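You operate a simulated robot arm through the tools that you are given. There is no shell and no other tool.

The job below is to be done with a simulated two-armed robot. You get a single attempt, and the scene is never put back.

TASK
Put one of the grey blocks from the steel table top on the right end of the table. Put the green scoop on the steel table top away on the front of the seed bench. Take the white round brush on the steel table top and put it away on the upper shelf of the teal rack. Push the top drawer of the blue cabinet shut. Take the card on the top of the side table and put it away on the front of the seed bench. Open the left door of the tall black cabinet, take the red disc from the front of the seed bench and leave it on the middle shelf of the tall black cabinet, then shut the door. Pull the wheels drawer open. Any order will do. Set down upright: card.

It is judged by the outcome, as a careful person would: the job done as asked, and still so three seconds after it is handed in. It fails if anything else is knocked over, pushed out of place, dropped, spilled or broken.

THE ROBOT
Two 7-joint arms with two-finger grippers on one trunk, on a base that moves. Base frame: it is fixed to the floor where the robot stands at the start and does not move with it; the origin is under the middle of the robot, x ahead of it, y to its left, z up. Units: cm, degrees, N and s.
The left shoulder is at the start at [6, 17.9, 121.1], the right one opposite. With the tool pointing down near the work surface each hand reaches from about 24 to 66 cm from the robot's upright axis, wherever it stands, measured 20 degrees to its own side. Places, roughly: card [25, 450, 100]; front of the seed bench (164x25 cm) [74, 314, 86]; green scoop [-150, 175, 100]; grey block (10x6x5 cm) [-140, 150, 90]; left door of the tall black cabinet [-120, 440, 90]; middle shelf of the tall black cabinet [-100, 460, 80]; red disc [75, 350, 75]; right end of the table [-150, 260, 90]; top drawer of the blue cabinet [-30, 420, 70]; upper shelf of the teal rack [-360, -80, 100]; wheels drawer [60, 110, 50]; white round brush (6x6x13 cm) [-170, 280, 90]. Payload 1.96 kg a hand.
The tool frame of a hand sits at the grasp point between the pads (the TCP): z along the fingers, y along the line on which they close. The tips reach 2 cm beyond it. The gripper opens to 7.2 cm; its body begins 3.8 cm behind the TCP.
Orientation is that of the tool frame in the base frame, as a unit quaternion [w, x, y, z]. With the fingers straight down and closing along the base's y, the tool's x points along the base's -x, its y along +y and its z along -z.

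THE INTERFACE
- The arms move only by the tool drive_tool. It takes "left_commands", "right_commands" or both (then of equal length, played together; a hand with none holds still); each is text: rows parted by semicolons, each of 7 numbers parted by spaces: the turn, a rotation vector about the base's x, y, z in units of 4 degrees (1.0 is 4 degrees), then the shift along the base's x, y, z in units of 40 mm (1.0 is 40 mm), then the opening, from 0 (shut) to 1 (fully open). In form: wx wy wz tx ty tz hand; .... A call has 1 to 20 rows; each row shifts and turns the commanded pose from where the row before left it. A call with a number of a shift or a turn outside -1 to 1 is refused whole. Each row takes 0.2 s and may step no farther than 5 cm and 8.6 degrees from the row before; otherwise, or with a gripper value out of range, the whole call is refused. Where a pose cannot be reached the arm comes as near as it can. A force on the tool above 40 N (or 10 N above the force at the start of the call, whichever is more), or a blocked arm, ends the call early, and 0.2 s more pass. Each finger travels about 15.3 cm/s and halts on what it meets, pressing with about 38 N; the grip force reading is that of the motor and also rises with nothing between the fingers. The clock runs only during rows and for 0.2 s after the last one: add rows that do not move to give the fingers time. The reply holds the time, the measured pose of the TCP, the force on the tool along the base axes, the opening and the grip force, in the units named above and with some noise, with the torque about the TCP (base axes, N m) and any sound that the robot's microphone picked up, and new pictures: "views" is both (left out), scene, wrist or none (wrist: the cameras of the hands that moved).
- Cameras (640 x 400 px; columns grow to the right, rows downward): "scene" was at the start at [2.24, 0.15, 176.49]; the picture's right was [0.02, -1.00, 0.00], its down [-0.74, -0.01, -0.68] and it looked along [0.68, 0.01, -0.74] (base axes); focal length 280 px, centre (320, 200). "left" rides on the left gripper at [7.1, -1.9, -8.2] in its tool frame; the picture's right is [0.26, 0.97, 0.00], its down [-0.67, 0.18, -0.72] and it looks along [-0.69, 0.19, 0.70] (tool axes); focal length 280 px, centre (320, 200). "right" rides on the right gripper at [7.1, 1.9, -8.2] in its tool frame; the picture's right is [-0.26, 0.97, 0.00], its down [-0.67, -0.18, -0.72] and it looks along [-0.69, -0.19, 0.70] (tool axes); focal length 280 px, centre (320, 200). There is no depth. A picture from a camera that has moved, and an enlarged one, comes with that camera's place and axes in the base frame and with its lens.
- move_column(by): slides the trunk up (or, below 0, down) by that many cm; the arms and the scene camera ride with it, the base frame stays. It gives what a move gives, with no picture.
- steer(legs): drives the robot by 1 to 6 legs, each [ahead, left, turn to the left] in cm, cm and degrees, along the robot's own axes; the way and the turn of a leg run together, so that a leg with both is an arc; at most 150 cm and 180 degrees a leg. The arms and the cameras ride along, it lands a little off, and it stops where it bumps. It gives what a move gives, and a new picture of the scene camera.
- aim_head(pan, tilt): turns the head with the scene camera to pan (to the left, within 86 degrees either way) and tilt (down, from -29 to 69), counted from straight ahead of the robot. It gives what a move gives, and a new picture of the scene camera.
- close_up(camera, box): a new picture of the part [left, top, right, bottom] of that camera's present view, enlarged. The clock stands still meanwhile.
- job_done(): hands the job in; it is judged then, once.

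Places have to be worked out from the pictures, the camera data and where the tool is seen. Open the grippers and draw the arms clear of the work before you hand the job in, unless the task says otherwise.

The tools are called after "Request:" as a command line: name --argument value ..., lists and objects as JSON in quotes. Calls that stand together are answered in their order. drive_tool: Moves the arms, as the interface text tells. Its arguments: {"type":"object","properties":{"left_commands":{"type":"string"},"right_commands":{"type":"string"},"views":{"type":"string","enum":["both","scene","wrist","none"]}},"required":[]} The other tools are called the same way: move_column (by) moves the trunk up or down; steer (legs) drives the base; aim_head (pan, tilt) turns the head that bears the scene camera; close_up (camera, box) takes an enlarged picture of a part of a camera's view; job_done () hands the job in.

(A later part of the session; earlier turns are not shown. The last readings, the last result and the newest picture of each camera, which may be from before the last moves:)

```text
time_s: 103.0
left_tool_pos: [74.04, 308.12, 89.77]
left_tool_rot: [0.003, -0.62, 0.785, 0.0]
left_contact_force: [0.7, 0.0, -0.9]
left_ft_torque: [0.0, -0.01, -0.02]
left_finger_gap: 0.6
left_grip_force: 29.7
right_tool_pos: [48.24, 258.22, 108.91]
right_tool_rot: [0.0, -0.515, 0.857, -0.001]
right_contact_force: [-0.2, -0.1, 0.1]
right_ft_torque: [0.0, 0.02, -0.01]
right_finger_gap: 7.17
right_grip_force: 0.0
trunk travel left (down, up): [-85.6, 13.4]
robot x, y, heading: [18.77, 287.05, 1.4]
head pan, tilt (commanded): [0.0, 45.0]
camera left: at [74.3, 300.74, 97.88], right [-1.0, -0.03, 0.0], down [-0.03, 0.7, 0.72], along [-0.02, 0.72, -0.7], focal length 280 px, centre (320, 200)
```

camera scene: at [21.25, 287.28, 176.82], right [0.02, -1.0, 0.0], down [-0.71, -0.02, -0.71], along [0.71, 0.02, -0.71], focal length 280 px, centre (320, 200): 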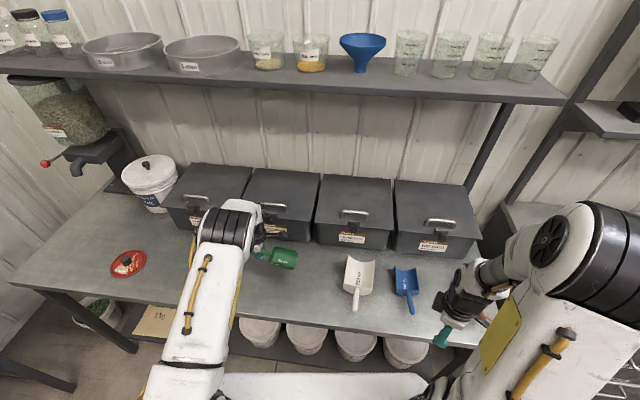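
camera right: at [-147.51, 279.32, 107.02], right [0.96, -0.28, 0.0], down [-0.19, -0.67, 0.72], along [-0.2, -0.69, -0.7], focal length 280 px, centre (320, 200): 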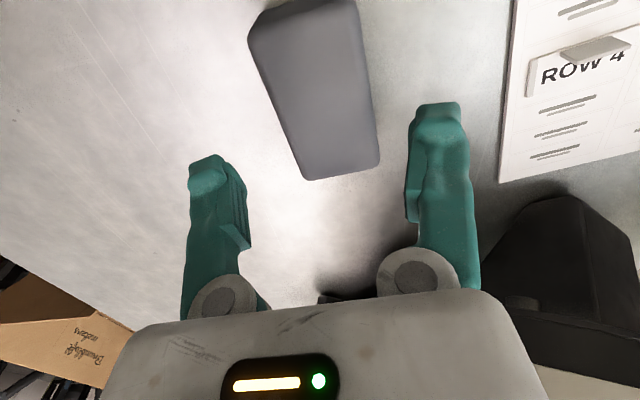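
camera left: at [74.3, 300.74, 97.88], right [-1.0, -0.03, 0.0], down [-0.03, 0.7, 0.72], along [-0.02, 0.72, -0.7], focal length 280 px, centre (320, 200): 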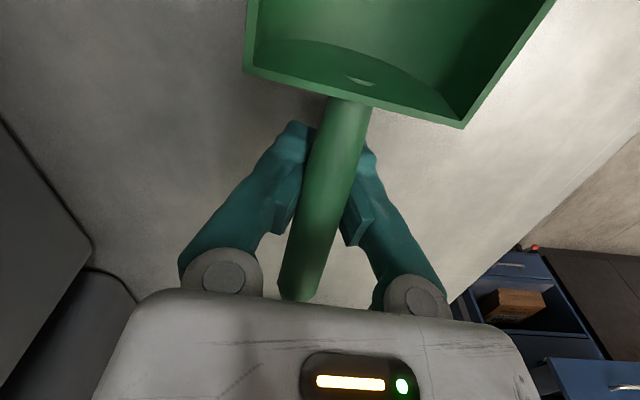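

No contact yet at z 89.8. Continue.

Request:
drive_tool --left_commands "0 0 0 0 0 -0.1 0;0 0 0 0 0 -0.1 0;0 0 0 0 0 0 0" --views "none"

Request:
drive_tool --left_commands "0 0 0 0 0 -0.1 0;0 0 0 0 0 0 0" --views "both"

```text
time_s: 103.8
left_tool_pos: [74.03, 308.28, 88.98]
left_tool_rot: [0.002, -0.621, 0.784, 0.001]
left_contact_force: [-0.9, 0.8, -0.5]
left_ft_torque: [-0.01, 0.04, 0.03]
left_finger_gap: 0.6
left_grip_force: 29.3
right_tool_pos: [48.22, 258.2, 108.98]
right_tool_rot: [0.001, -0.515, 0.857, -0.001]
right_contact_force: [0.2, -0.4, 0.0]
right_ft_torque: [0.0, -0.02, 0.03]
right_finger_gap: 7.18
right_grip_force: 0.1
trunk travel left (down, up): [-85.6, 13.4]
robot x, y, heading: [18.7, 287.08, 1.2]
head pan, tilt (commanded): [0.0, 45.0]
```

```text
time_s: 104.4
left_tool_pos: [74.0, 308.29, 88.5]
left_tool_rot: [0.003, -0.62, 0.784, 0.0]
left_contact_force: [-0.5, -0.1, -0.9]
left_ft_torque: [-0.01, -0.02, 0.0]
left_finger_gap: 0.6
left_grip_force: 29.6
right_tool_pos: [48.23, 258.19, 108.88]
right_tool_rot: [0.0, -0.516, 0.857, -0.001]
right_contact_force: [0.6, 0.1, 0.5]
right_ft_torque: [0.0, 0.02, 0.02]
right_finger_gap: 7.21
right_grip_force: 0.0
trunk travel left (down, up): [-85.6, 13.4]
robot x, y, heading: [18.96, 287.43, 1.4]
head pan, tilt (commanded): [0.0, 45.0]
camera scene: at [21.33, 287.28, 176.82], right [0.02, -1.0, 0.0], down [-0.71, -0.02, -0.71], along [0.71, 0.02, -0.71], focal length 280 px, centre (320, 200)
camera left: at [74.3, 300.81, 96.58], right [-1.0, -0.03, 0.0], down [-0.03, 0.7, 0.72], along [-0.02, 0.72, -0.7], focal length 280 px, centre (320, 200)
```

scene: 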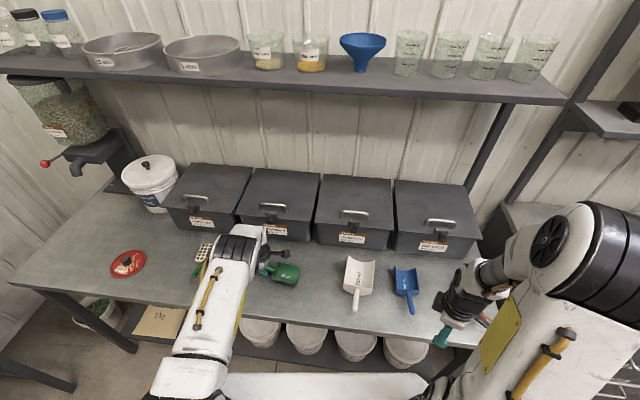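
left: 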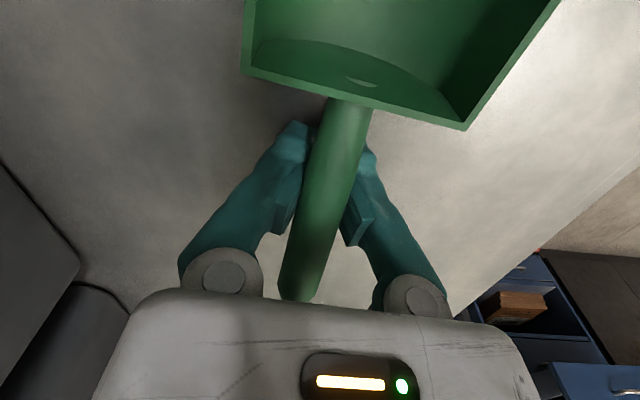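

Still free at z 88.5; I zoom in to see the gap to the bench.

Request:
close_up --camera "scene" --box '[220, 230, 340, 305]'

```text
5.33 times, centred on (280, 268) of scene
camera zoom: at [21.33, 287.28, 176.82], right [0.02, -1.0, 0.0], down [-0.71, -0.02, -0.71], along [0.71, 0.02, -0.71], focal length 1496 px, centre (533, -160)
```

zoom: 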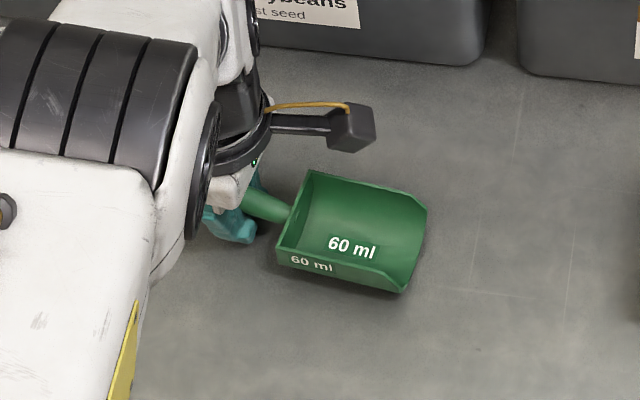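

The scoop is nearly at its shadow. I lower a few more small steps.

Request:
drive_tool --left_commands "0 0 0 0 0 -0.1 0;0 0 0 0 0 0 0" --views "none"

Request:
drive_tool --left_commands "0 0 0 0 0 -0.1 0;0 0 0 0 0 0 0" --views "none"

Request:
drive_tool --left_commands "0 0 0 0 0 -0.1 0;0 0 0 0 0 0 0" --views "wrist"

```text
time_s: 105.0
left_tool_pos: [74.09, 308.22, 88.12]
left_tool_rot: [0.003, -0.621, 0.784, 0.0]
left_contact_force: [0.2, 1.4, -0.5]
left_ft_torque: [0.0, -0.03, 0.01]
left_finger_gap: 0.0
left_grip_force: 29.2
right_tool_pos: [48.15, 258.19, 108.99]
right_tool_rot: [0.001, -0.514, 0.858, -0.001]
right_contact_force: [0.4, 0.2, -0.5]
right_ft_torque: [0.02, 0.02, 0.02]
right_finger_gap: 7.2
right_grip_force: 0.1
trunk travel left (down, up): [-85.6, 13.4]
robot x, y, heading: [18.73, 286.86, 1.1]
head pan, tilt (commanded): [0.0, 45.0]
```

```text
time_s: 105.6
left_tool_pos: [74.01, 308.21, 87.91]
left_tool_rot: [0.003, -0.621, 0.784, 0.0]
left_contact_force: [-0.4, 0.2, 0.3]
left_ft_torque: [0.01, 0.0, -0.01]
left_finger_gap: 0.0
left_grip_force: 29.2
right_tool_pos: [48.18, 258.28, 108.81]
right_tool_rot: [0.0, -0.515, 0.857, -0.001]
right_contact_force: [1.0, 0.1, 0.1]
right_ft_torque: [0.04, 0.03, 0.0]
right_finger_gap: 7.2
right_grip_force: 0.1
trunk travel left (down, up): [-85.6, 13.4]
robot x, y, heading: [18.93, 287.05, 1.2]
head pan, tilt (commanded): [0.0, 45.0]
```

```text
time_s: 106.2
left_tool_pos: [73.98, 308.21, 87.75]
left_tool_rot: [0.004, -0.62, 0.785, -0.002]
left_contact_force: [1.6, -0.2, 24.6]
left_ft_torque: [-0.01, 0.08, -0.03]
left_finger_gap: 0.02
left_grip_force: 30.3
right_tool_pos: [47.95, 258.15, 108.89]
right_tool_rot: [0.002, -0.516, 0.857, -0.002]
right_contact_force: [-0.8, -0.5, 0.3]
right_ft_torque: [-0.01, 0.01, 0.03]
right_finger_gap: 7.24
right_grip_force: 0.0
trunk travel left (down, up): [-85.6, 13.4]
robot x, y, heading: [18.48, 287.38, 1.4]
head pan, tilt (commanded): [0.0, 45.0]
camera left: at [74.17, 300.75, 95.75], right [-1.0, -0.03, -0.01], down [-0.03, 0.7, 0.72], along [-0.02, 0.72, -0.7], focal length 280 px, centre (320, 200)
```

left: 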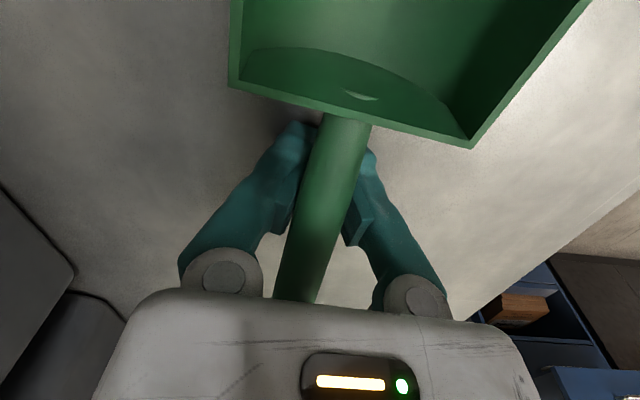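

The fingertips touched the bench (24.6 N, bench top ≈85.8) and the handle rode up between the fingers; the scoop now rests on the bench. I ease up 0.3 cm and open slowly.

Request:
drive_tool --left_commands "0 0 0 0 0 0.08 0;0 0 0 0 0 0 0.15;0 0 0 0 0 0 0.3;0 0 0 0 0 0 0.5;0 0 0 0 0 0 0.75;0 0 0 0 0 0 1;0 0 0 0 0 0 1;0 0 0 0 0 0 1" --views "both"

```text
time_s: 107.4
left_tool_pos: [74.32, 308.07, 88.02]
left_tool_rot: [0.006, -0.62, 0.785, -0.005]
left_contact_force: [0.3, -4.5, 5.3]
left_ft_torque: [-0.04, 0.22, 0.23]
left_finger_gap: 5.46
left_grip_force: 0.1
right_tool_pos: [48.09, 258.15, 108.86]
right_tool_rot: [0.0, -0.515, 0.857, -0.001]
right_contact_force: [0.1, 0.7, -0.1]
right_ft_torque: [-0.01, -0.01, -0.03]
right_finger_gap: 7.21
right_grip_force: 0.2
trunk travel left (down, up): [-85.6, 13.4]
robot x, y, heading: [18.85, 287.11, 1.5]
head pan, tilt (commanded): [0.0, 45.0]
stopped in row 5 (left hand): the force on the tool passed its limit at 51 N (the readings are from after the stop); the commanded pose is now the measured one
camera scene: at [21.28, 287.23, 176.78], right [0.02, -1.0, 0.0], down [-0.71, -0.02, -0.71], along [0.71, 0.02, -0.71], focal length 280 px, centre (320, 200)
camera left: at [74.58, 300.58, 96.04], right [-1.0, -0.03, -0.02], down [-0.03, 0.7, 0.71], along [-0.01, 0.71, -0.7], focal length 280 px, centre (320, 200)
```

scene: 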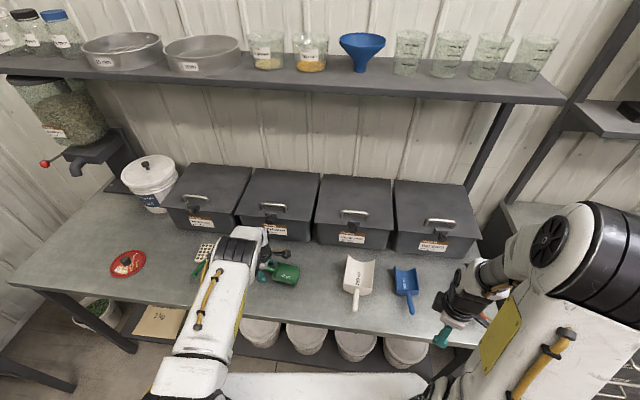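
left: 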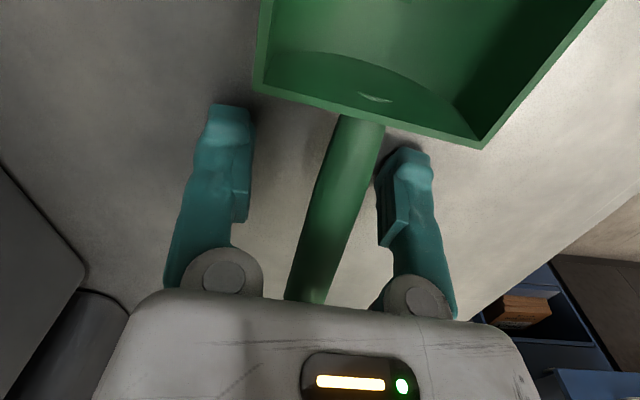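

The hand met something at opening 5.5 cm (handle likely near the palm). I raise straight up gently, the handle being free between the fingers.

Request:
drive_tool --left_commands "0 0 0 0 0 0.1 0.75;0 0 0 0 0 0.1 0.75;0 0 0 0 0 0 0.75" --views "wrist"

```text
time_s: 108.2
left_tool_pos: [74.44, 308.09, 88.54]
left_tool_rot: [0.006, -0.62, 0.785, -0.003]
left_contact_force: [0.3, -0.8, 0.2]
left_ft_torque: [-0.01, -0.02, 0.0]
left_finger_gap: 5.39
left_grip_force: 0.0
right_tool_pos: [48.21, 258.25, 108.96]
right_tool_rot: [0.001, -0.515, 0.857, -0.001]
right_contact_force: [0.0, -0.8, -0.4]
right_ft_torque: [-0.01, -0.03, -0.02]
right_finger_gap: 7.19
right_grip_force: 0.0
trunk travel left (down, up): [-85.6, 13.4]
robot x, y, heading: [18.91, 287.14, 1.1]
head pan, tilt (commanded): [0.0, 45.0]
camera left: at [74.56, 300.72, 96.72], right [-1.0, -0.03, -0.01], down [-0.03, 0.7, 0.72], along [-0.01, 0.72, -0.7], focal length 280 px, centre (320, 200)
```

left: 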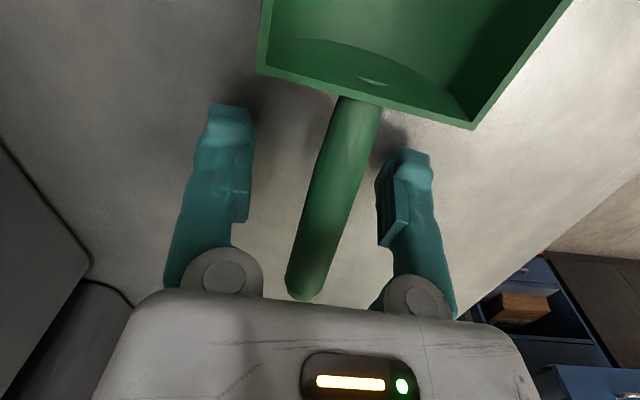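

Force is gone and the scoop lies free. I rise further and open fully.

Request:
drive_tool --left_commands "0 0 0 0 0 0.2 0.85;0 0 0 0 0 0.2 1;0 0 0 0 0 0.4 1;0 0 0 0 0 0.6 1;0 0 0 0 0 0.8 1;0 0 0 -0.4 0 0.8 1;0 0 0 -0.8 0 0.8 1;0 0 0 -0.8 0 0.5 1;0 0 0 -0.9 0 0 1;0 0 0 -0.9 0 0 1;0 0 0 -0.9 0 0 1;0 0 0 -0.9 0 0 1" --views "both"

```text
time_s: 110.8
left_tool_pos: [52.05, 307.98, 105.93]
left_tool_rot: [0.007, -0.62, 0.784, -0.003]
left_contact_force: [-0.5, 0.3, 1.0]
left_ft_torque: [-0.02, -0.01, 0.0]
left_finger_gap: 7.2
left_grip_force: 0.1
right_tool_pos: [48.18, 258.21, 109.04]
right_tool_rot: [0.0, -0.515, 0.857, -0.001]
right_contact_force: [0.9, 0.1, 0.1]
right_ft_torque: [0.05, -0.03, -0.01]
right_finger_gap: 7.18
right_grip_force: 0.1
trunk travel left (down, up): [-85.6, 13.4]
robot x, y, heading: [19.21, 287.4, 1.4]
head pan, tilt (commanded): [0.0, 45.0]
camera scene: at [21.21, 287.3, 176.82], right [0.02, -1.0, 0.0], down [-0.71, -0.02, -0.71], along [0.71, 0.02, -0.71], focal length 280 px, centre (320, 200)
camera left: at [52.26, 300.56, 113.99], right [-1.0, -0.03, -0.01], down [-0.03, 0.7, 0.72], along [-0.01, 0.72, -0.7], focal length 280 px, centre (320, 200)
```

scene: 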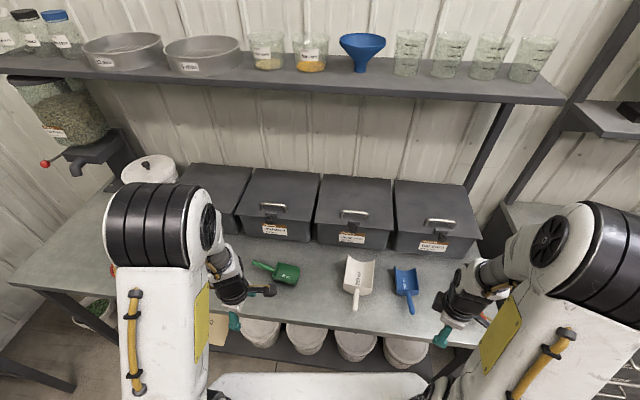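
left: 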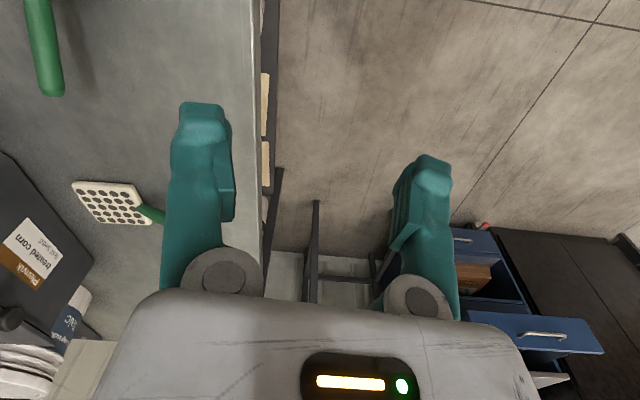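

The scoop lies well on the bench front at about [73, 300]. Next I back off, turn left to face the blue cabinet and side table, and look.

Request:
steer --legs '[[-30, 0, 0], [0, 0, 88.7]]'

Request:
aim_head --pan 0 --tilt 35

```text
time_s: 116.6
left_tool_pos: [-31.12, 320.24, 106.02]
left_tool_rot: [-0.006, 0.992, -0.128, -0.002]
left_contact_force: [-0.1, -0.4, 0.4]
left_ft_torque: [0.01, -0.02, 0.01]
left_finger_gap: 7.21
left_grip_force: 0.0
right_tool_pos: [18.7, 315.12, 108.9]
right_tool_rot: [-0.001, 0.967, -0.253, 0.001]
right_contact_force: [-0.3, 0.4, -0.4]
right_ft_torque: [0.02, 0.0, -0.01]
right_finger_gap: 7.2
right_grip_force: 0.1
trunk travel left (down, up): [-85.6, 13.4]
robot x, y, heading: [-11.21, 286.68, 89.8]
head pan, tilt (commanded): [0.0, 45.0]
camera scene: at [-10.76, 288.67, 176.82], right [1.0, 0.0, 0.0], down [0.0, -0.71, -0.71], along [0.0, 0.71, -0.71], focal length 280 px, centre (320, 200)
```

scene: 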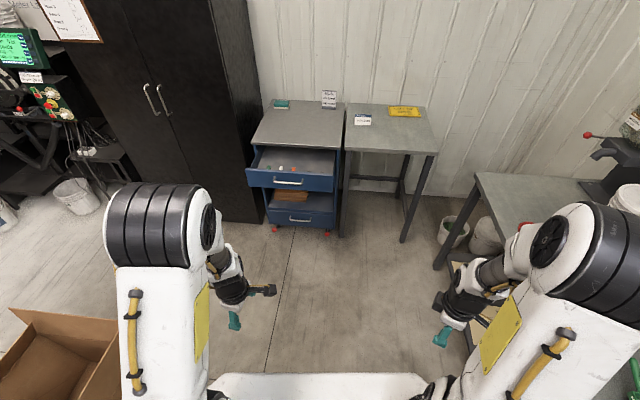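

```text
time_s: 117.3
left_tool_pos: [-31.02, 320.34, 105.98]
left_tool_rot: [-0.007, 0.992, -0.129, -0.002]
left_contact_force: [-0.5, 0.8, -0.5]
left_ft_torque: [0.01, -0.01, -0.02]
left_finger_gap: 7.2
left_grip_force: 0.1
right_tool_pos: [18.68, 315.13, 108.88]
right_tool_rot: [-0.001, 0.968, -0.252, 0.0]
right_contact_force: [1.0, -0.9, -0.3]
right_ft_torque: [-0.04, 0.01, 0.0]
right_finger_gap: 7.21
right_grip_force: 0.0
trunk travel left (down, up): [-85.6, 13.4]
robot x, y, heading: [-11.33, 287.07, 90.0]
head pan, tilt (commanded): [0.0, 35.0]
camera scene: at [-10.77, 289.34, 178.3], right [1.0, 0.0, 0.0], down [0.0, -0.57, -0.82], along [0.0, 0.82, -0.57], focal length 280 px, centre (320, 200)
```

scene: 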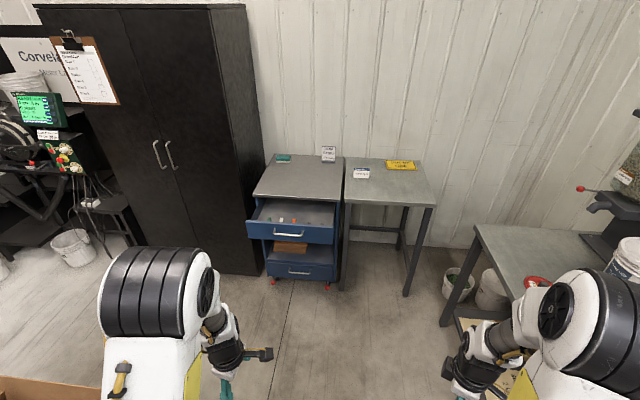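

Request:
close_up --camera "scene" --box '[230, 130, 470, 290]'

Request:
close_up --camera "scene" --box '[310, 135, 430, 210]'

Request:
close_up --camera "scene" --box '[60, 80, 260, 280]'

```text
2.50 times, centred on (350, 210) of scene
camera zoom: at [-10.77, 289.34, 178.3], right [1.0, 0.0, 0.0], down [0.0, -0.57, -0.82], along [0.0, 0.82, -0.57], focal length 701 px, centre (245, 175)
```

zoom: 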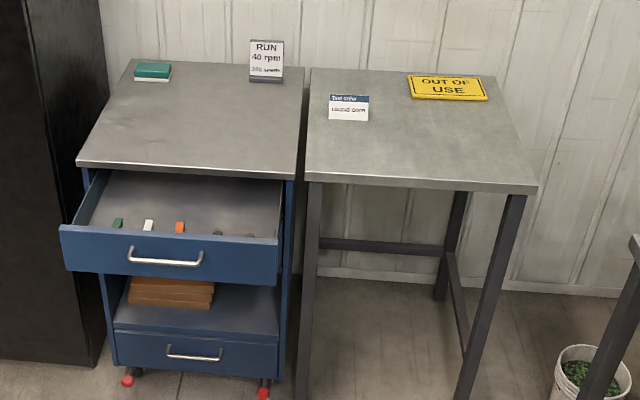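

```text
5.33 times, centred on (370, 172) of scene
camera zoom: at [-10.77, 289.34, 178.3], right [1.0, 0.0, 0.0], down [0.0, -0.57, -0.82], along [0.0, 0.82, -0.57], focal length 1496 px, centre (53, 347)
```

zoom: 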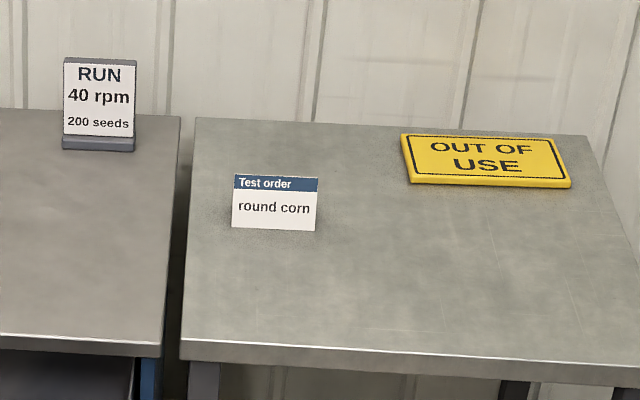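

```text
2.00 times, centred on (160, 180) of scene
camera zoom: at [-10.77, 289.34, 178.3], right [1.0, 0.0, 0.0], down [0.0, -0.57, -0.82], along [0.0, 0.82, -0.57], focal length 561 px, centre (640, 240)
```

zoom: 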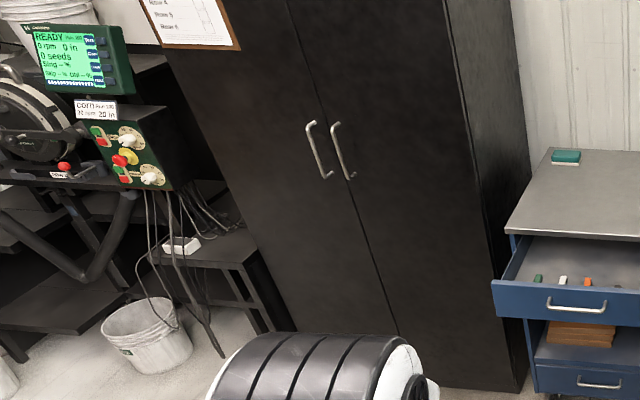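

I see the card "Test order" standing on the side table at about [16, 448] and the open blue top drawer with its handle near [-29, 412, 70]. I turn both hands back to nominal while here, then drive closer.

Request:
drive_tool --left_commands "0 0 -0.99 0 0 0 1;0 0 -0.99 0 0 0 1;0 0 -0.99 0 0 0 1;0 0 -0.99 0 0 0 1;0 0 -0.99 0 0 0 1;0 0 -0.99 0 0 0 1;0 0 -0.99 0 0 0 1;0 0 -0.99 0 0 0 1;0 0 -0.99 0 0 0 1;0 0 -0.99 0 0 0 1;0 0 -0.99 0 0 0 1;0 0 -0.99 0 0 0 1;0 0 -0.99 0 0 0 1;0 0 -0.99 0 0 0 1;0 0 -0.99 0 0 0 1;0 0 -0.99 0 0 0 0.5;0 0 -0.99 0 0 0 0.2;0 0 -0.99 0 0 0 0;0 0 -0.99 0 0 0 0" --right_commands "0 0 -0.8 0 0 0 1;0 0 -0.8 0 0 0 1;0 0 -0.8 0 0 0 1;0 0 -0.8 0 0 0 1;0 0 -0.8 0 0 0 1;0 0 -0.8 0 0 0 1;0 0 -0.8 0 0 0 1;0 0 -0.8 0 0 0 1;0 0 -0.8 0 0 0 1;0 0 -0.8 0 0 0 1;0 0 -0.8 0 0 0 1;0 0 -0.8 0 0 0 1;0 0 -0.8 0 0 0 1;0 0 -0.8 0 0 0 1;0 0 -0.8 0 0 0 1;0 0 -0.8 0 0 0 1;0 0 -0.8 0 0 0 1;0 0 -0.8 0 0 0 1;0 0 -0.8 0 0 0 1" --views "none"

Request:
steer --legs '[[55, 0, 0]]'

Request:
aim_head --pan 0 --tilt 45

```text
time_s: 121.3
left_tool_pos: [-31.02, 320.33, 105.97]
left_tool_rot: [0.007, -0.707, 0.708, -0.003]
left_contact_force: [0.3, -0.8, 0.1]
left_ft_torque: [-0.01, 0.04, 0.02]
left_finger_gap: 0.0
left_grip_force: 29.6
right_tool_pos: [18.63, 315.14, 108.85]
right_tool_rot: [0.001, -0.706, 0.708, 0.0]
right_contact_force: [-0.1, 0.5, -0.7]
right_ft_torque: [0.01, 0.0, 0.0]
right_finger_gap: 7.19
right_grip_force: 0.0
trunk travel left (down, up): [-85.6, 13.4]
robot x, y, heading: [-10.76, 286.29, 89.9]
head pan, tilt (commanded): [0.0, 35.0]
```

```text
time_s: 124.5
left_tool_pos: [-32.04, 376.23, 106.01]
left_tool_rot: [-0.006, 0.713, -0.702, 0.002]
left_contact_force: [1.2, -1.2, -0.4]
left_ft_torque: [0.02, -0.02, 0.01]
left_finger_gap: 0.0
left_grip_force: 30.5
right_tool_pos: [17.91, 371.92, 108.94]
right_tool_rot: [-0.001, 0.713, -0.702, 0.001]
right_contact_force: [-0.3, -0.5, -1.0]
right_ft_torque: [-0.02, 0.0, 0.01]
right_finger_gap: 7.2
right_grip_force: 0.0
trunk travel left (down, up): [-85.6, 13.4]
robot x, y, heading: [-11.5, 342.97, 90.7]
head pan, tilt (commanded): [0.0, 35.0]
camera scene: at [-11.18, 345.47, 178.31], right [1.0, 0.01, 0.0], down [0.01, -0.57, -0.82], along [-0.01, 0.82, -0.57], focal length 280 px, centre (320, 200)
```

scene: 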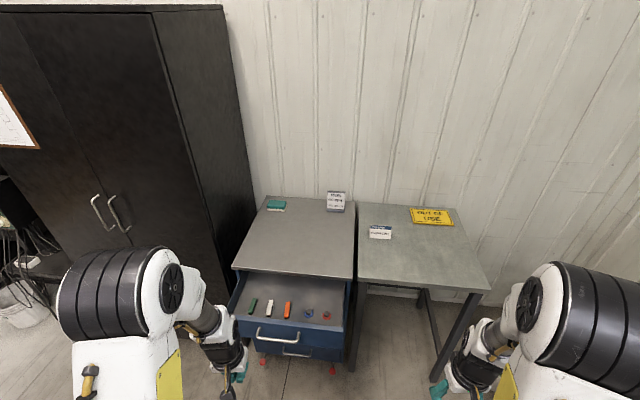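

```text
time_s: 125.2
left_tool_pos: [-32.03, 376.3, 105.8]
left_tool_rot: [-0.006, 0.712, -0.702, 0.003]
left_contact_force: [-0.3, 0.5, 0.1]
left_ft_torque: [0.01, -0.02, -0.02]
left_finger_gap: 0.01
left_grip_force: 29.2
right_tool_pos: [17.83, 371.99, 108.89]
right_tool_rot: [0.0, 0.712, -0.702, 0.001]
right_contact_force: [0.2, 0.5, 0.4]
right_ft_torque: [-0.01, 0.02, 0.03]
right_finger_gap: 7.22
right_grip_force: 0.1
trunk travel left (down, up): [-85.6, 13.4]
robot x, y, heading: [-11.68, 342.34, 91.0]
head pan, tilt (commanded): [0.0, 45.0]
camera scene: at [-11.17, 344.96, 176.83], right [1.0, 0.01, 0.0], down [0.01, -0.71, -0.71], along [-0.01, 0.71, -0.71], focal length 280 px, centre (320, 200)
```

scene: 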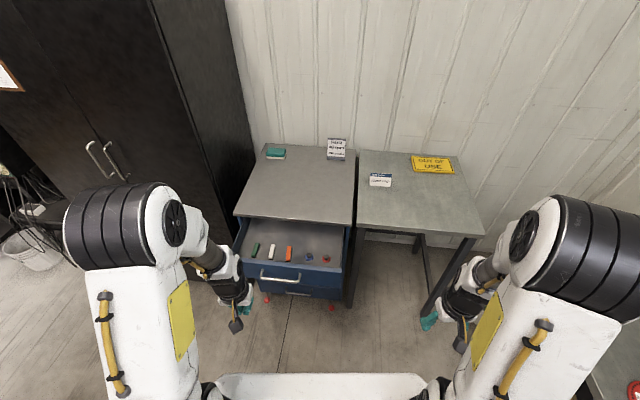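

I zoom in on the drawer and card from here to refine their positions.

Request:
close_up --camera "scene" --box '[220, 210, 380, 310]'

Request:
close_up --camera "scene" --box '[350, 150, 430, 200]'

```text
4.00 times, centred on (300, 260) of scene
camera zoom: at [-11.17, 344.96, 176.83], right [1.0, 0.01, 0.0], down [0.01, -0.71, -0.71], along [-0.01, 0.71, -0.71], focal length 1122 px, centre (400, -40)
```

zoom: 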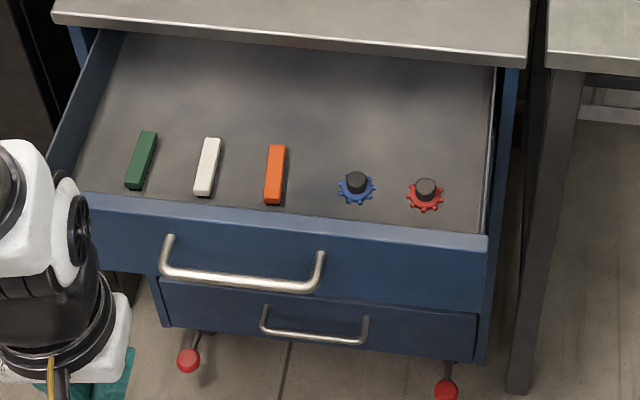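

```text
8.00 times, centred on (390, 175) of scene
camera zoom: at [-11.17, 344.96, 176.83], right [1.0, 0.01, 0.0], down [0.01, -0.71, -0.71], along [-0.01, 0.71, -0.71], focal length 2244 px, centre (-240, 400)
```

zoom: 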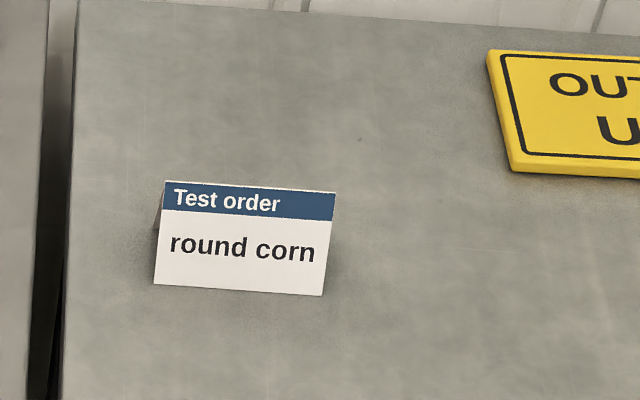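

The card is a self-standing tent card. For the drawer I'll grip its handle (≈[-27.5, 402.5, 77]) with a forward-pointing left hand: I back off 15 cm and lower the trunk 30 cm first.

Request:
steer --legs '[[-15, 0, 0]]'

Request:
move_column --by -30

Request:
drive_tool --left_commands "0.962 0.962 -0.962 0.05 0.4 0.1 0;0.962 0.962 -0.962 0.05 0.4 0.1 0;0.962 0.962 -0.962 0.05 0.4 0.1 0;0.962 0.962 -0.962 0.05 0.4 0.1 0;0.962 0.962 -0.962 0.05 0.4 0.1 0;0.962 0.962 -0.962 0.05 0.4 0.1 0;0.962 0.962 -0.962 0.05 0.4 0 0;0.962 0.962 -0.962 0.05 0.4 0 0;0.962 0.962 -0.962 0.05 0.4 0 0;0.962 0.962 -0.962 0.05 0.4 0 0;0.962 0.962 -0.962 0.05 0.4 0 0;0.962 0.962 -0.962 0.05 0.4 0 0.2;0.962 0.962 -0.962 0.05 0.4 0 0.4;0.962 0.962 -0.962 0.05 0.4 0 0.6;0.962 0.962 -0.962 0.05 0.4 0 0.8;0.962 0.962 -0.962 0 0 0 1;0.962 0.962 -0.962 0 0 0 1;0.962 0.962 -0.962 0 0 0 1;0 0 0 0 0 0 1" --views "both"

```text
time_s: 126.6
left_tool_pos: [-31.66, 361.26, 105.83]
left_tool_rot: [-0.006, 0.712, -0.702, 0.004]
left_contact_force: [0.5, -0.2, 0.8]
left_ft_torque: [-0.01, 0.0, -0.03]
left_finger_gap: 0.0
left_grip_force: 29.5
right_tool_pos: [18.14, 356.78, 108.9]
right_tool_rot: [0.0, 0.711, -0.703, 0.002]
right_contact_force: [-0.1, 0.1, 0.1]
right_ft_torque: [0.01, -0.04, 0.01]
right_finger_gap: 7.19
right_grip_force: 0.1
trunk travel left (down, up): [-85.6, 13.4]
robot x, y, heading: [-11.4, 327.97, 90.6]
head pan, tilt (commanded): [0.0, 45.0]
camera scene: at [-10.97, 330.07, 176.82], right [1.0, 0.01, 0.0], down [0.01, -0.71, -0.71], along [-0.01, 0.71, -0.71], focal length 280 px, centre (320, 200)
```

scene: 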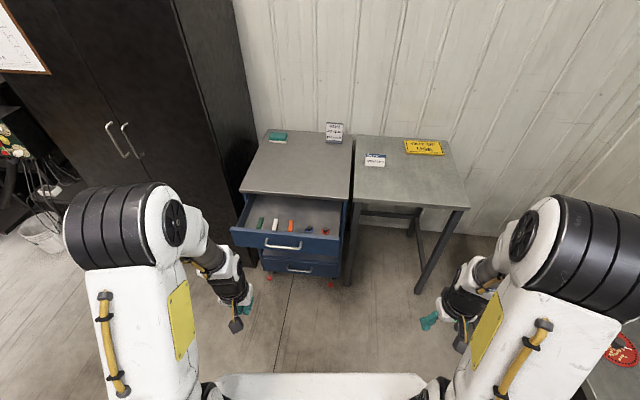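

```text
time_s: 129.6
left_tool_pos: [-31.67, 361.32, 75.93]
left_tool_rot: [-0.006, 0.712, -0.702, 0.002]
left_contact_force: [-0.4, -0.1, 0.3]
left_ft_torque: [-0.01, 0.05, -0.04]
left_finger_gap: 0.01
left_grip_force: 29.7
right_tool_pos: [18.19, 356.63, 79.03]
right_tool_rot: [0.0, 0.71, -0.704, 0.0]
right_contact_force: [0.3, -0.5, 0.1]
right_ft_torque: [-0.02, 0.05, -0.03]
right_finger_gap: 7.2
right_grip_force: 0.0
trunk travel left (down, up): [-55.6, 43.4]
robot x, y, heading: [-11.03, 327.53, 90.6]
head pan, tilt (commanded): [0.0, 45.0]
```

```text
time_s: 133.6
left_tool_pos: [-28.74, 385.02, 78.35]
left_tool_rot: [0.006, -0.002, 0.711, 0.703]
left_contact_force: [0.6, 0.4, 0.0]
left_ft_torque: [-0.03, 0.02, 0.04]
left_finger_gap: 7.18
left_grip_force: 0.0
right_tool_pos: [18.26, 356.76, 78.94]
right_tool_rot: [-0.001, 0.711, -0.703, 0.001]
right_contact_force: [0.6, -0.4, 0.8]
right_ft_torque: [-0.01, -0.02, -0.01]
right_finger_gap: 7.21
right_grip_force: 0.1
trunk travel left (down, up): [-55.6, 43.4]
robot x, y, heading: [-11.3, 327.71, 90.4]
head pan, tilt (commanded): [0.0, 45.0]
camera scene: at [-10.95, 329.77, 146.82], right [1.0, 0.01, 0.0], down [0.01, -0.71, -0.71], along [-0.01, 0.71, -0.71], focal length 280 px, centre (320, 200)
camera left: at [-35.77, 376.83, 76.31], right [-0.27, 0.01, 0.96], down [0.67, -0.72, 0.2], along [0.69, 0.7, 0.19], focal length 280 px, centre (320, 200)
```

scene: 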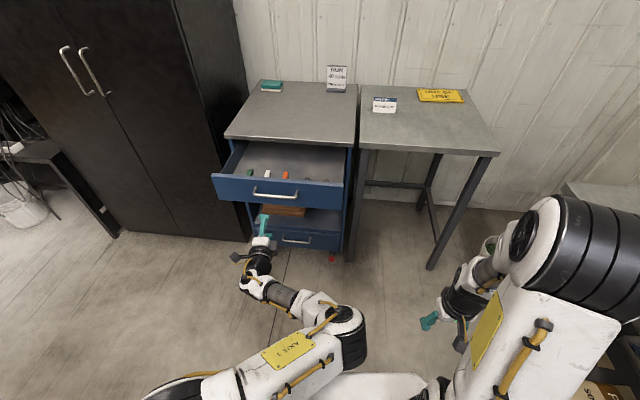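
left: 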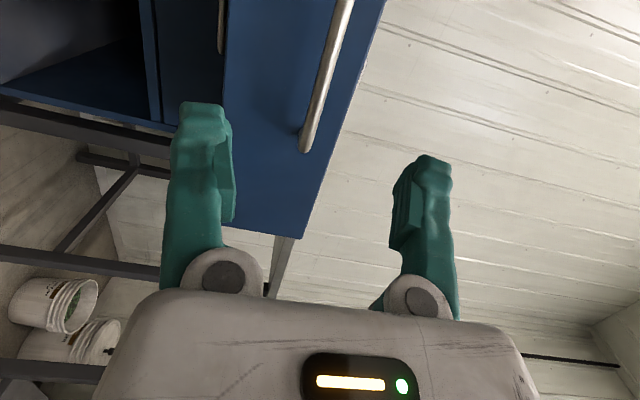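

The wrist view puts the handle bar at z≈79.3, y≈402 in front of the hand. I raise 0.9 cm and move forward 16.5 cm so the open fingers straddle the bar.

Request:
drive_tool --left_commands "0 0 0 0 0.5 0.22 1;0 0 0 0.05 0.8 0 1;0 0 0 0.05 0.8 0 1;0 0 0 0.05 0.8 0 1;0 0 0 0 0.7 0 1;0 0 0 0 0.4 0 1;0 0 0 0 0 0 1" --views "both"

```text
time_s: 135.2
left_tool_pos: [-28.26, 401.29, 79.44]
left_tool_rot: [0.006, -0.002, 0.711, 0.703]
left_contact_force: [-0.1, -0.4, 0.1]
left_ft_torque: [-0.03, -0.04, 0.03]
left_finger_gap: 7.22
left_grip_force: 0.1
right_tool_pos: [18.1, 356.65, 79.02]
right_tool_rot: [0.0, 0.711, -0.704, 0.0]
right_contact_force: [0.0, -0.1, 0.9]
right_ft_torque: [0.01, -0.01, 0.04]
right_finger_gap: 7.2
right_grip_force: 0.0
trunk travel left (down, up): [-55.6, 43.4]
robot x, y, heading: [-11.14, 327.53, 90.4]
head pan, tilt (commanded): [0.0, 45.0]
camera scene: at [-10.96, 329.77, 146.82], right [1.0, 0.01, 0.0], down [0.01, -0.71, -0.71], along [-0.01, 0.71, -0.71], focal length 280 px, centre (320, 200)
camera left: at [-35.34, 392.86, 77.3], right [-0.27, 0.01, 0.96], down [0.67, -0.72, 0.2], along [0.69, 0.7, 0.19], focal length 280 px, centre (320, 200)
```

scene: 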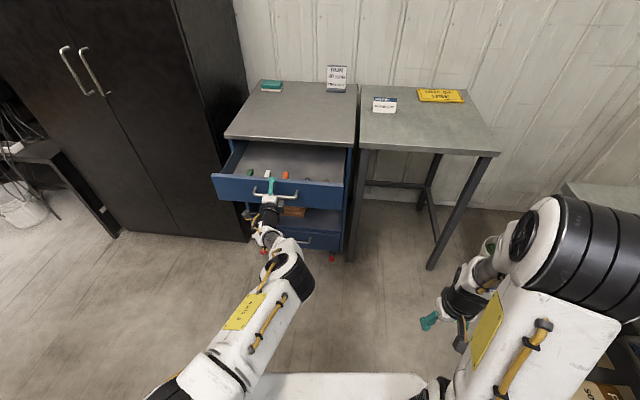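
left: 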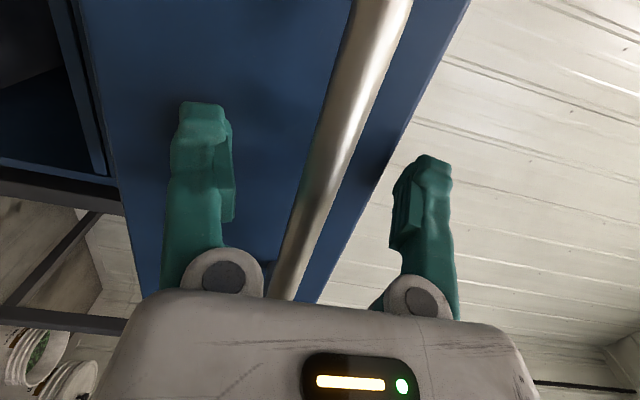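

The bar lies centred between the fingers. I close on it.

Request:
drive_tool --left_commands "0 0 0 0 0 0 0.6;0 0 0 0 0 0 0.3;0 0 0 0 0 0 0.1;0 0 0 0 0 0 0;0 0 0 0 0 0 0;0 0 0 0 0 0 0" --views "wrist"

```text
time_s: 136.6
left_tool_pos: [-28.28, 401.14, 79.16]
left_tool_rot: [0.006, -0.002, 0.712, 0.702]
left_contact_force: [1.4, -1.1, -11.5]
left_ft_torque: [0.14, -0.09, 0.02]
left_finger_gap: 0.02
left_grip_force: 30.0
right_tool_pos: [18.11, 356.71, 78.91]
right_tool_rot: [0.0, 0.711, -0.703, 0.001]
right_contact_force: [-0.4, 0.0, 0.0]
right_ft_torque: [-0.02, 0.0, -0.02]
right_finger_gap: 7.2
right_grip_force: 0.1
trunk travel left (down, up): [-55.6, 43.4]
robot x, y, heading: [-11.36, 327.45, 90.6]
head pan, tilt (commanded): [0.0, 45.0]
camera left: at [-35.36, 392.91, 77.12], right [-0.27, 0.02, 0.96], down [0.67, -0.72, 0.2], along [0.69, 0.7, 0.19], focal length 280 px, centre (320, 200)
```

left: 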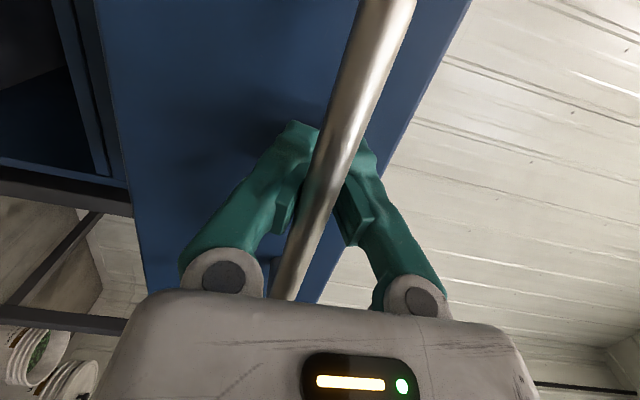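

The fingertips closed behind the bar, so the bar is caged; good for pushing straight. I push along the drawer's axis.

Request:
drive_tool --left_commands "0 0 0 0.03 0.2 0.04 0;0 0 0 0.05 0.3 0 0;0 0 0 0.06 0.35 0 0;0 0 0 0.06 0.35 0 0;0 0 0 0.06 0.35 0 0;0 0 0 0.06 0.35 0 0;0 0 0 0 0 0 0" --views "both"

```text
time_s: 138.2
left_tool_pos: [-27.13, 406.81, 79.32]
left_tool_rot: [0.005, -0.002, 0.712, 0.702]
left_contact_force: [-3.0, 0.9, -7.1]
left_ft_torque: [0.1, -0.05, -0.03]
left_finger_gap: 0.59
left_grip_force: 29.9
left hand out of reach, approached as far as the arm can: row 5, 6
right_tool_pos: [18.11, 356.64, 78.82]
right_tool_rot: [0.0, 0.711, -0.703, 0.001]
right_contact_force: [0.2, -0.4, -0.3]
right_ft_torque: [0.0, 0.01, 0.03]
right_finger_gap: 7.2
right_grip_force: 0.0
trunk travel left (down, up): [-55.6, 43.4]
robot x, y, heading: [-11.38, 327.56, 90.7]
head pan, tilt (commanded): [0.0, 45.0]
camera scene: at [-11.03, 329.95, 146.82], right [1.0, 0.01, 0.0], down [0.01, -0.71, -0.71], along [-0.01, 0.71, -0.71], focal length 280 px, centre (320, 200)
camera left: at [-34.12, 398.48, 77.22], right [-0.27, 0.02, 0.96], down [0.67, -0.72, 0.2], along [0.69, 0.7, 0.19], focal length 280 px, centre (320, 200)
```

scene: 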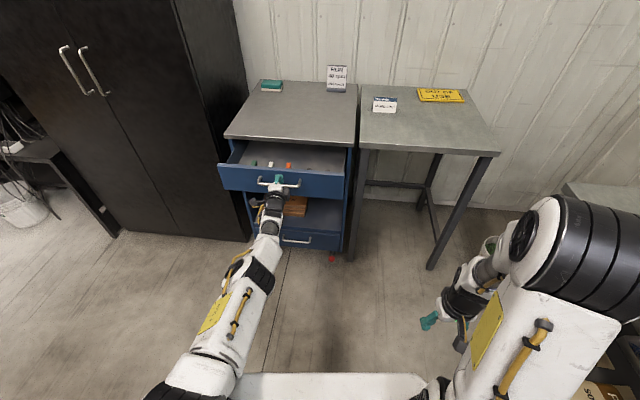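
left: 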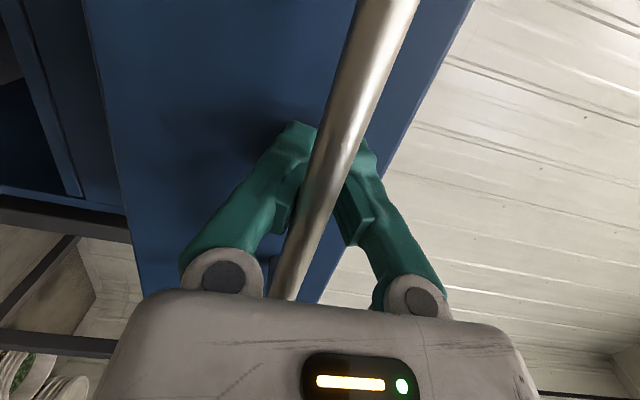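

The drawer slid in about 6 cm and the arm is at its reach. I push on with the base, in small legs along the drawer's axis.

Request:
steer --legs '[[6, -1, 0]]'

```text
time_s: 139.2
left_tool_pos: [-25.99, 412.93, 79.23]
left_tool_rot: [0.006, -0.002, 0.712, 0.702]
left_contact_force: [2.1, -1.5, -9.7]
left_ft_torque: [0.13, -0.11, 0.04]
left_finger_gap: 0.01
left_grip_force: 29.9
right_tool_pos: [19.04, 362.79, 78.91]
right_tool_rot: [0.0, 0.711, -0.704, 0.001]
right_contact_force: [-0.8, 0.9, -0.8]
right_ft_torque: [0.02, -0.01, -0.03]
right_finger_gap: 7.2
right_grip_force: 0.1
trunk travel left (down, up): [-55.6, 43.4]
robot x, y, heading: [-10.32, 333.62, 90.6]
head pan, tilt (commanded): [0.0, 45.0]
camera scene: at [-9.98, 336.14, 146.81], right [1.0, 0.01, 0.0], down [0.01, -0.71, -0.71], along [-0.01, 0.71, -0.71], focal length 280 px, centre (320, 200)
```

scene: 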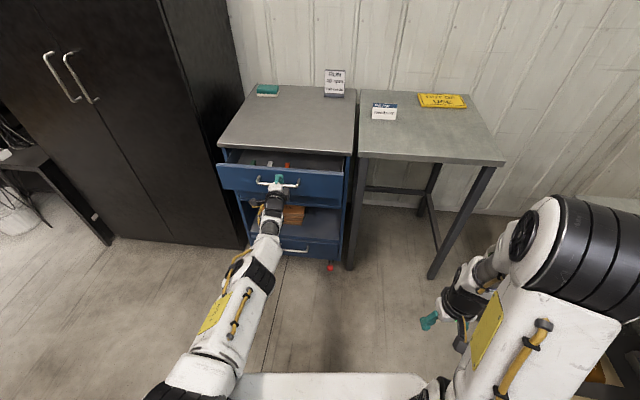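

About 5 cm remain. I push another 3 cm.

Request:
steer --legs '[[3, -0.5, 0]]'

Request:
close_up --camera "scene" --box '[200, 120, 380, 270]'

```text
time_s: 140.0
left_tool_pos: [-25.56, 415.98, 79.13]
left_tool_rot: [0.005, -0.002, 0.713, 0.702]
left_contact_force: [0.9, 0.4, -15.0]
left_ft_torque: [0.17, -0.16, 0.13]
left_finger_gap: 0.0
left_grip_force: 29.9
right_tool_pos: [19.67, 365.96, 78.87]
right_tool_rot: [0.001, 0.711, -0.703, 0.002]
right_contact_force: [0.2, -0.1, -0.4]
right_ft_torque: [-0.01, -0.01, 0.01]
right_finger_gap: 7.2
right_grip_force: 0.0
trunk travel left (down, up): [-55.6, 43.4]
robot x, y, heading: [-10.06, 336.65, 90.5]
head pan, tilt (commanded): [0.0, 45.0]
camera scene: at [-9.55, 339.24, 146.8], right [1.0, 0.01, 0.0], down [0.01, -0.71, -0.71], along [-0.01, 0.7, -0.71], focal length 280 px, centre (320, 200)
```

scene: 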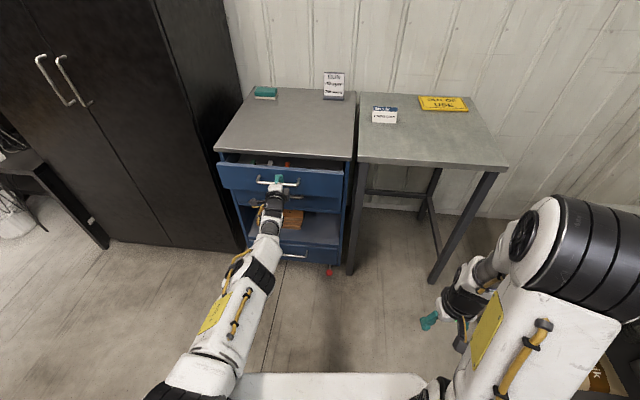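

```text
2.67 times, centred on (290, 195) of scene
camera zoom: at [-9.55, 339.24, 146.8], right [1.0, 0.01, 0.0], down [0.01, -0.71, -0.71], along [-0.01, 0.7, -0.71], focal length 748 px, centre (400, 213)
```

zoom: 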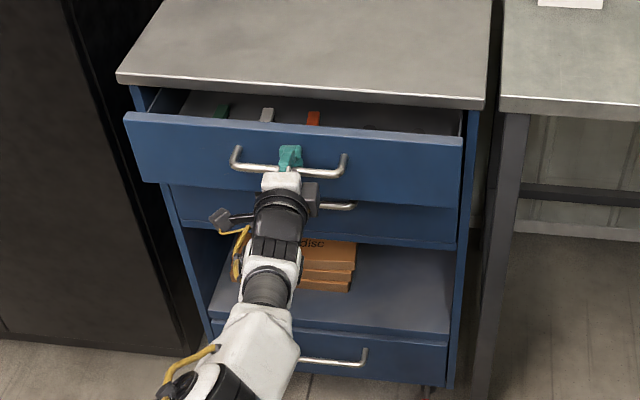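

The drawer still stands out several centimetres. I push 4 cm more.

Request:
steer --legs '[[4, -0.7, 0]]'

Request:
close_up --camera "scene" --box '[200, 120, 380, 270]'

```text
time_s: 140.9
left_tool_pos: [-24.98, 420.01, 79.01]
left_tool_rot: [0.006, -0.002, 0.713, 0.702]
left_contact_force: [2.6, -0.1, -14.7]
left_ft_torque: [0.16, -0.14, 0.06]
left_finger_gap: 0.0
left_grip_force: 29.8
right_tool_pos: [20.29, 369.81, 78.82]
right_tool_rot: [0.001, 0.711, -0.703, 0.001]
right_contact_force: [1.1, -0.4, -0.4]
right_ft_torque: [-0.03, 0.0, 0.04]
right_finger_gap: 7.25
right_grip_force: 0.0
trunk travel left (down, up): [-55.6, 43.4]
robot x, y, heading: [-9.07, 340.69, 90.9]
head pan, tilt (commanded): [0.0, 45.0]
camera scene: at [-8.9, 343.28, 146.8], right [1.0, 0.01, 0.0], down [0.01, -0.71, -0.7], along [-0.01, 0.7, -0.71], focal length 280 px, centre (320, 200)
```

scene: 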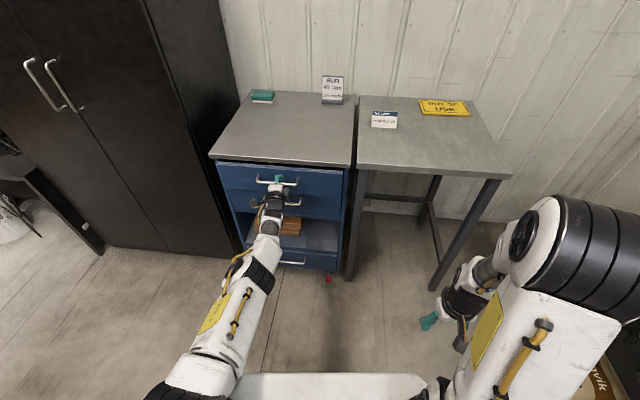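

```text
2.67 times, centred on (290, 195) of scene
camera zoom: at [-8.9, 343.28, 146.8], right [1.0, 0.01, 0.0], down [0.01, -0.71, -0.7], along [-0.01, 0.7, -0.71], focal length 748 px, centre (400, 213)
```

zoom: 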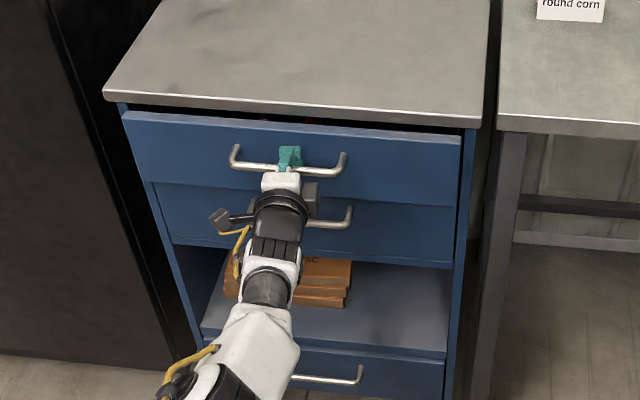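

A small gap of about 2–3 cm remains. I push 2 cm more and read the force.

Request:
steer --legs '[[2, -0.3, 0]]'

Request:
close_up --camera "scene" --box '[200, 120, 380, 270]'

```text
time_s: 141.7
left_tool_pos: [-24.48, 421.83, 79.08]
left_tool_rot: [0.007, -0.002, 0.713, 0.701]
left_contact_force: [1.9, -0.6, -10.8]
left_ft_torque: [0.08, -0.06, 0.01]
left_finger_gap: 0.0
left_grip_force: 30.1
right_tool_pos: [20.6, 371.84, 78.96]
right_tool_rot: [0.0, 0.71, -0.704, 0.001]
right_contact_force: [0.1, 0.6, 1.1]
right_ft_torque: [-0.02, -0.01, 0.0]
right_finger_gap: 7.19
right_grip_force: 0.0
trunk travel left (down, up): [-55.6, 43.4]
robot x, y, heading: [-8.74, 342.78, 90.7]
head pan, tilt (commanded): [0.0, 45.0]
camera scene: at [-8.6, 345.14, 146.81], right [1.0, 0.01, 0.0], down [0.01, -0.71, -0.71], along [-0.01, 0.71, -0.71], focal length 280 px, centre (320, 200)
```

scene: 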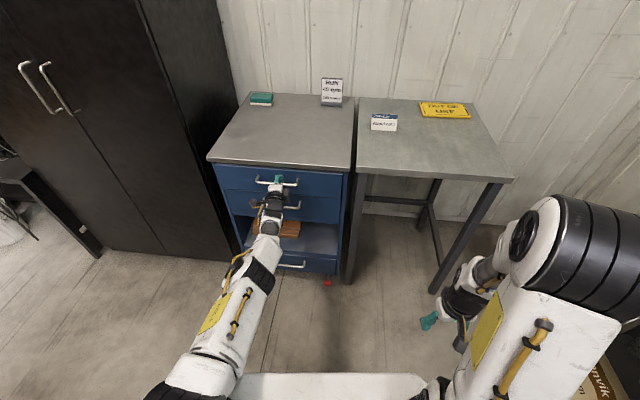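

```text
2.67 times, centred on (290, 195) of scene
camera zoom: at [-8.6, 345.14, 146.81], right [1.0, 0.01, 0.0], down [0.01, -0.71, -0.71], along [-0.01, 0.71, -0.71], focal length 748 px, centre (400, 213)
```

zoom: 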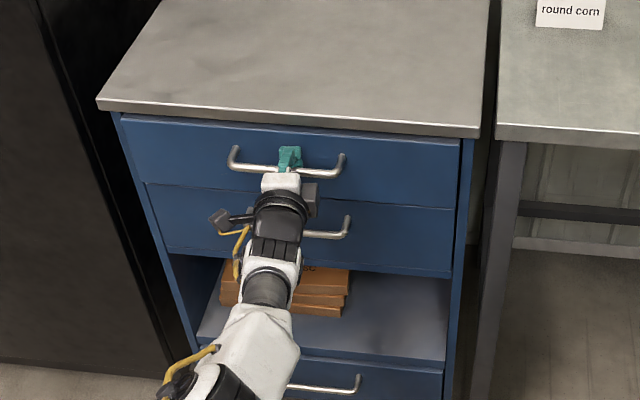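

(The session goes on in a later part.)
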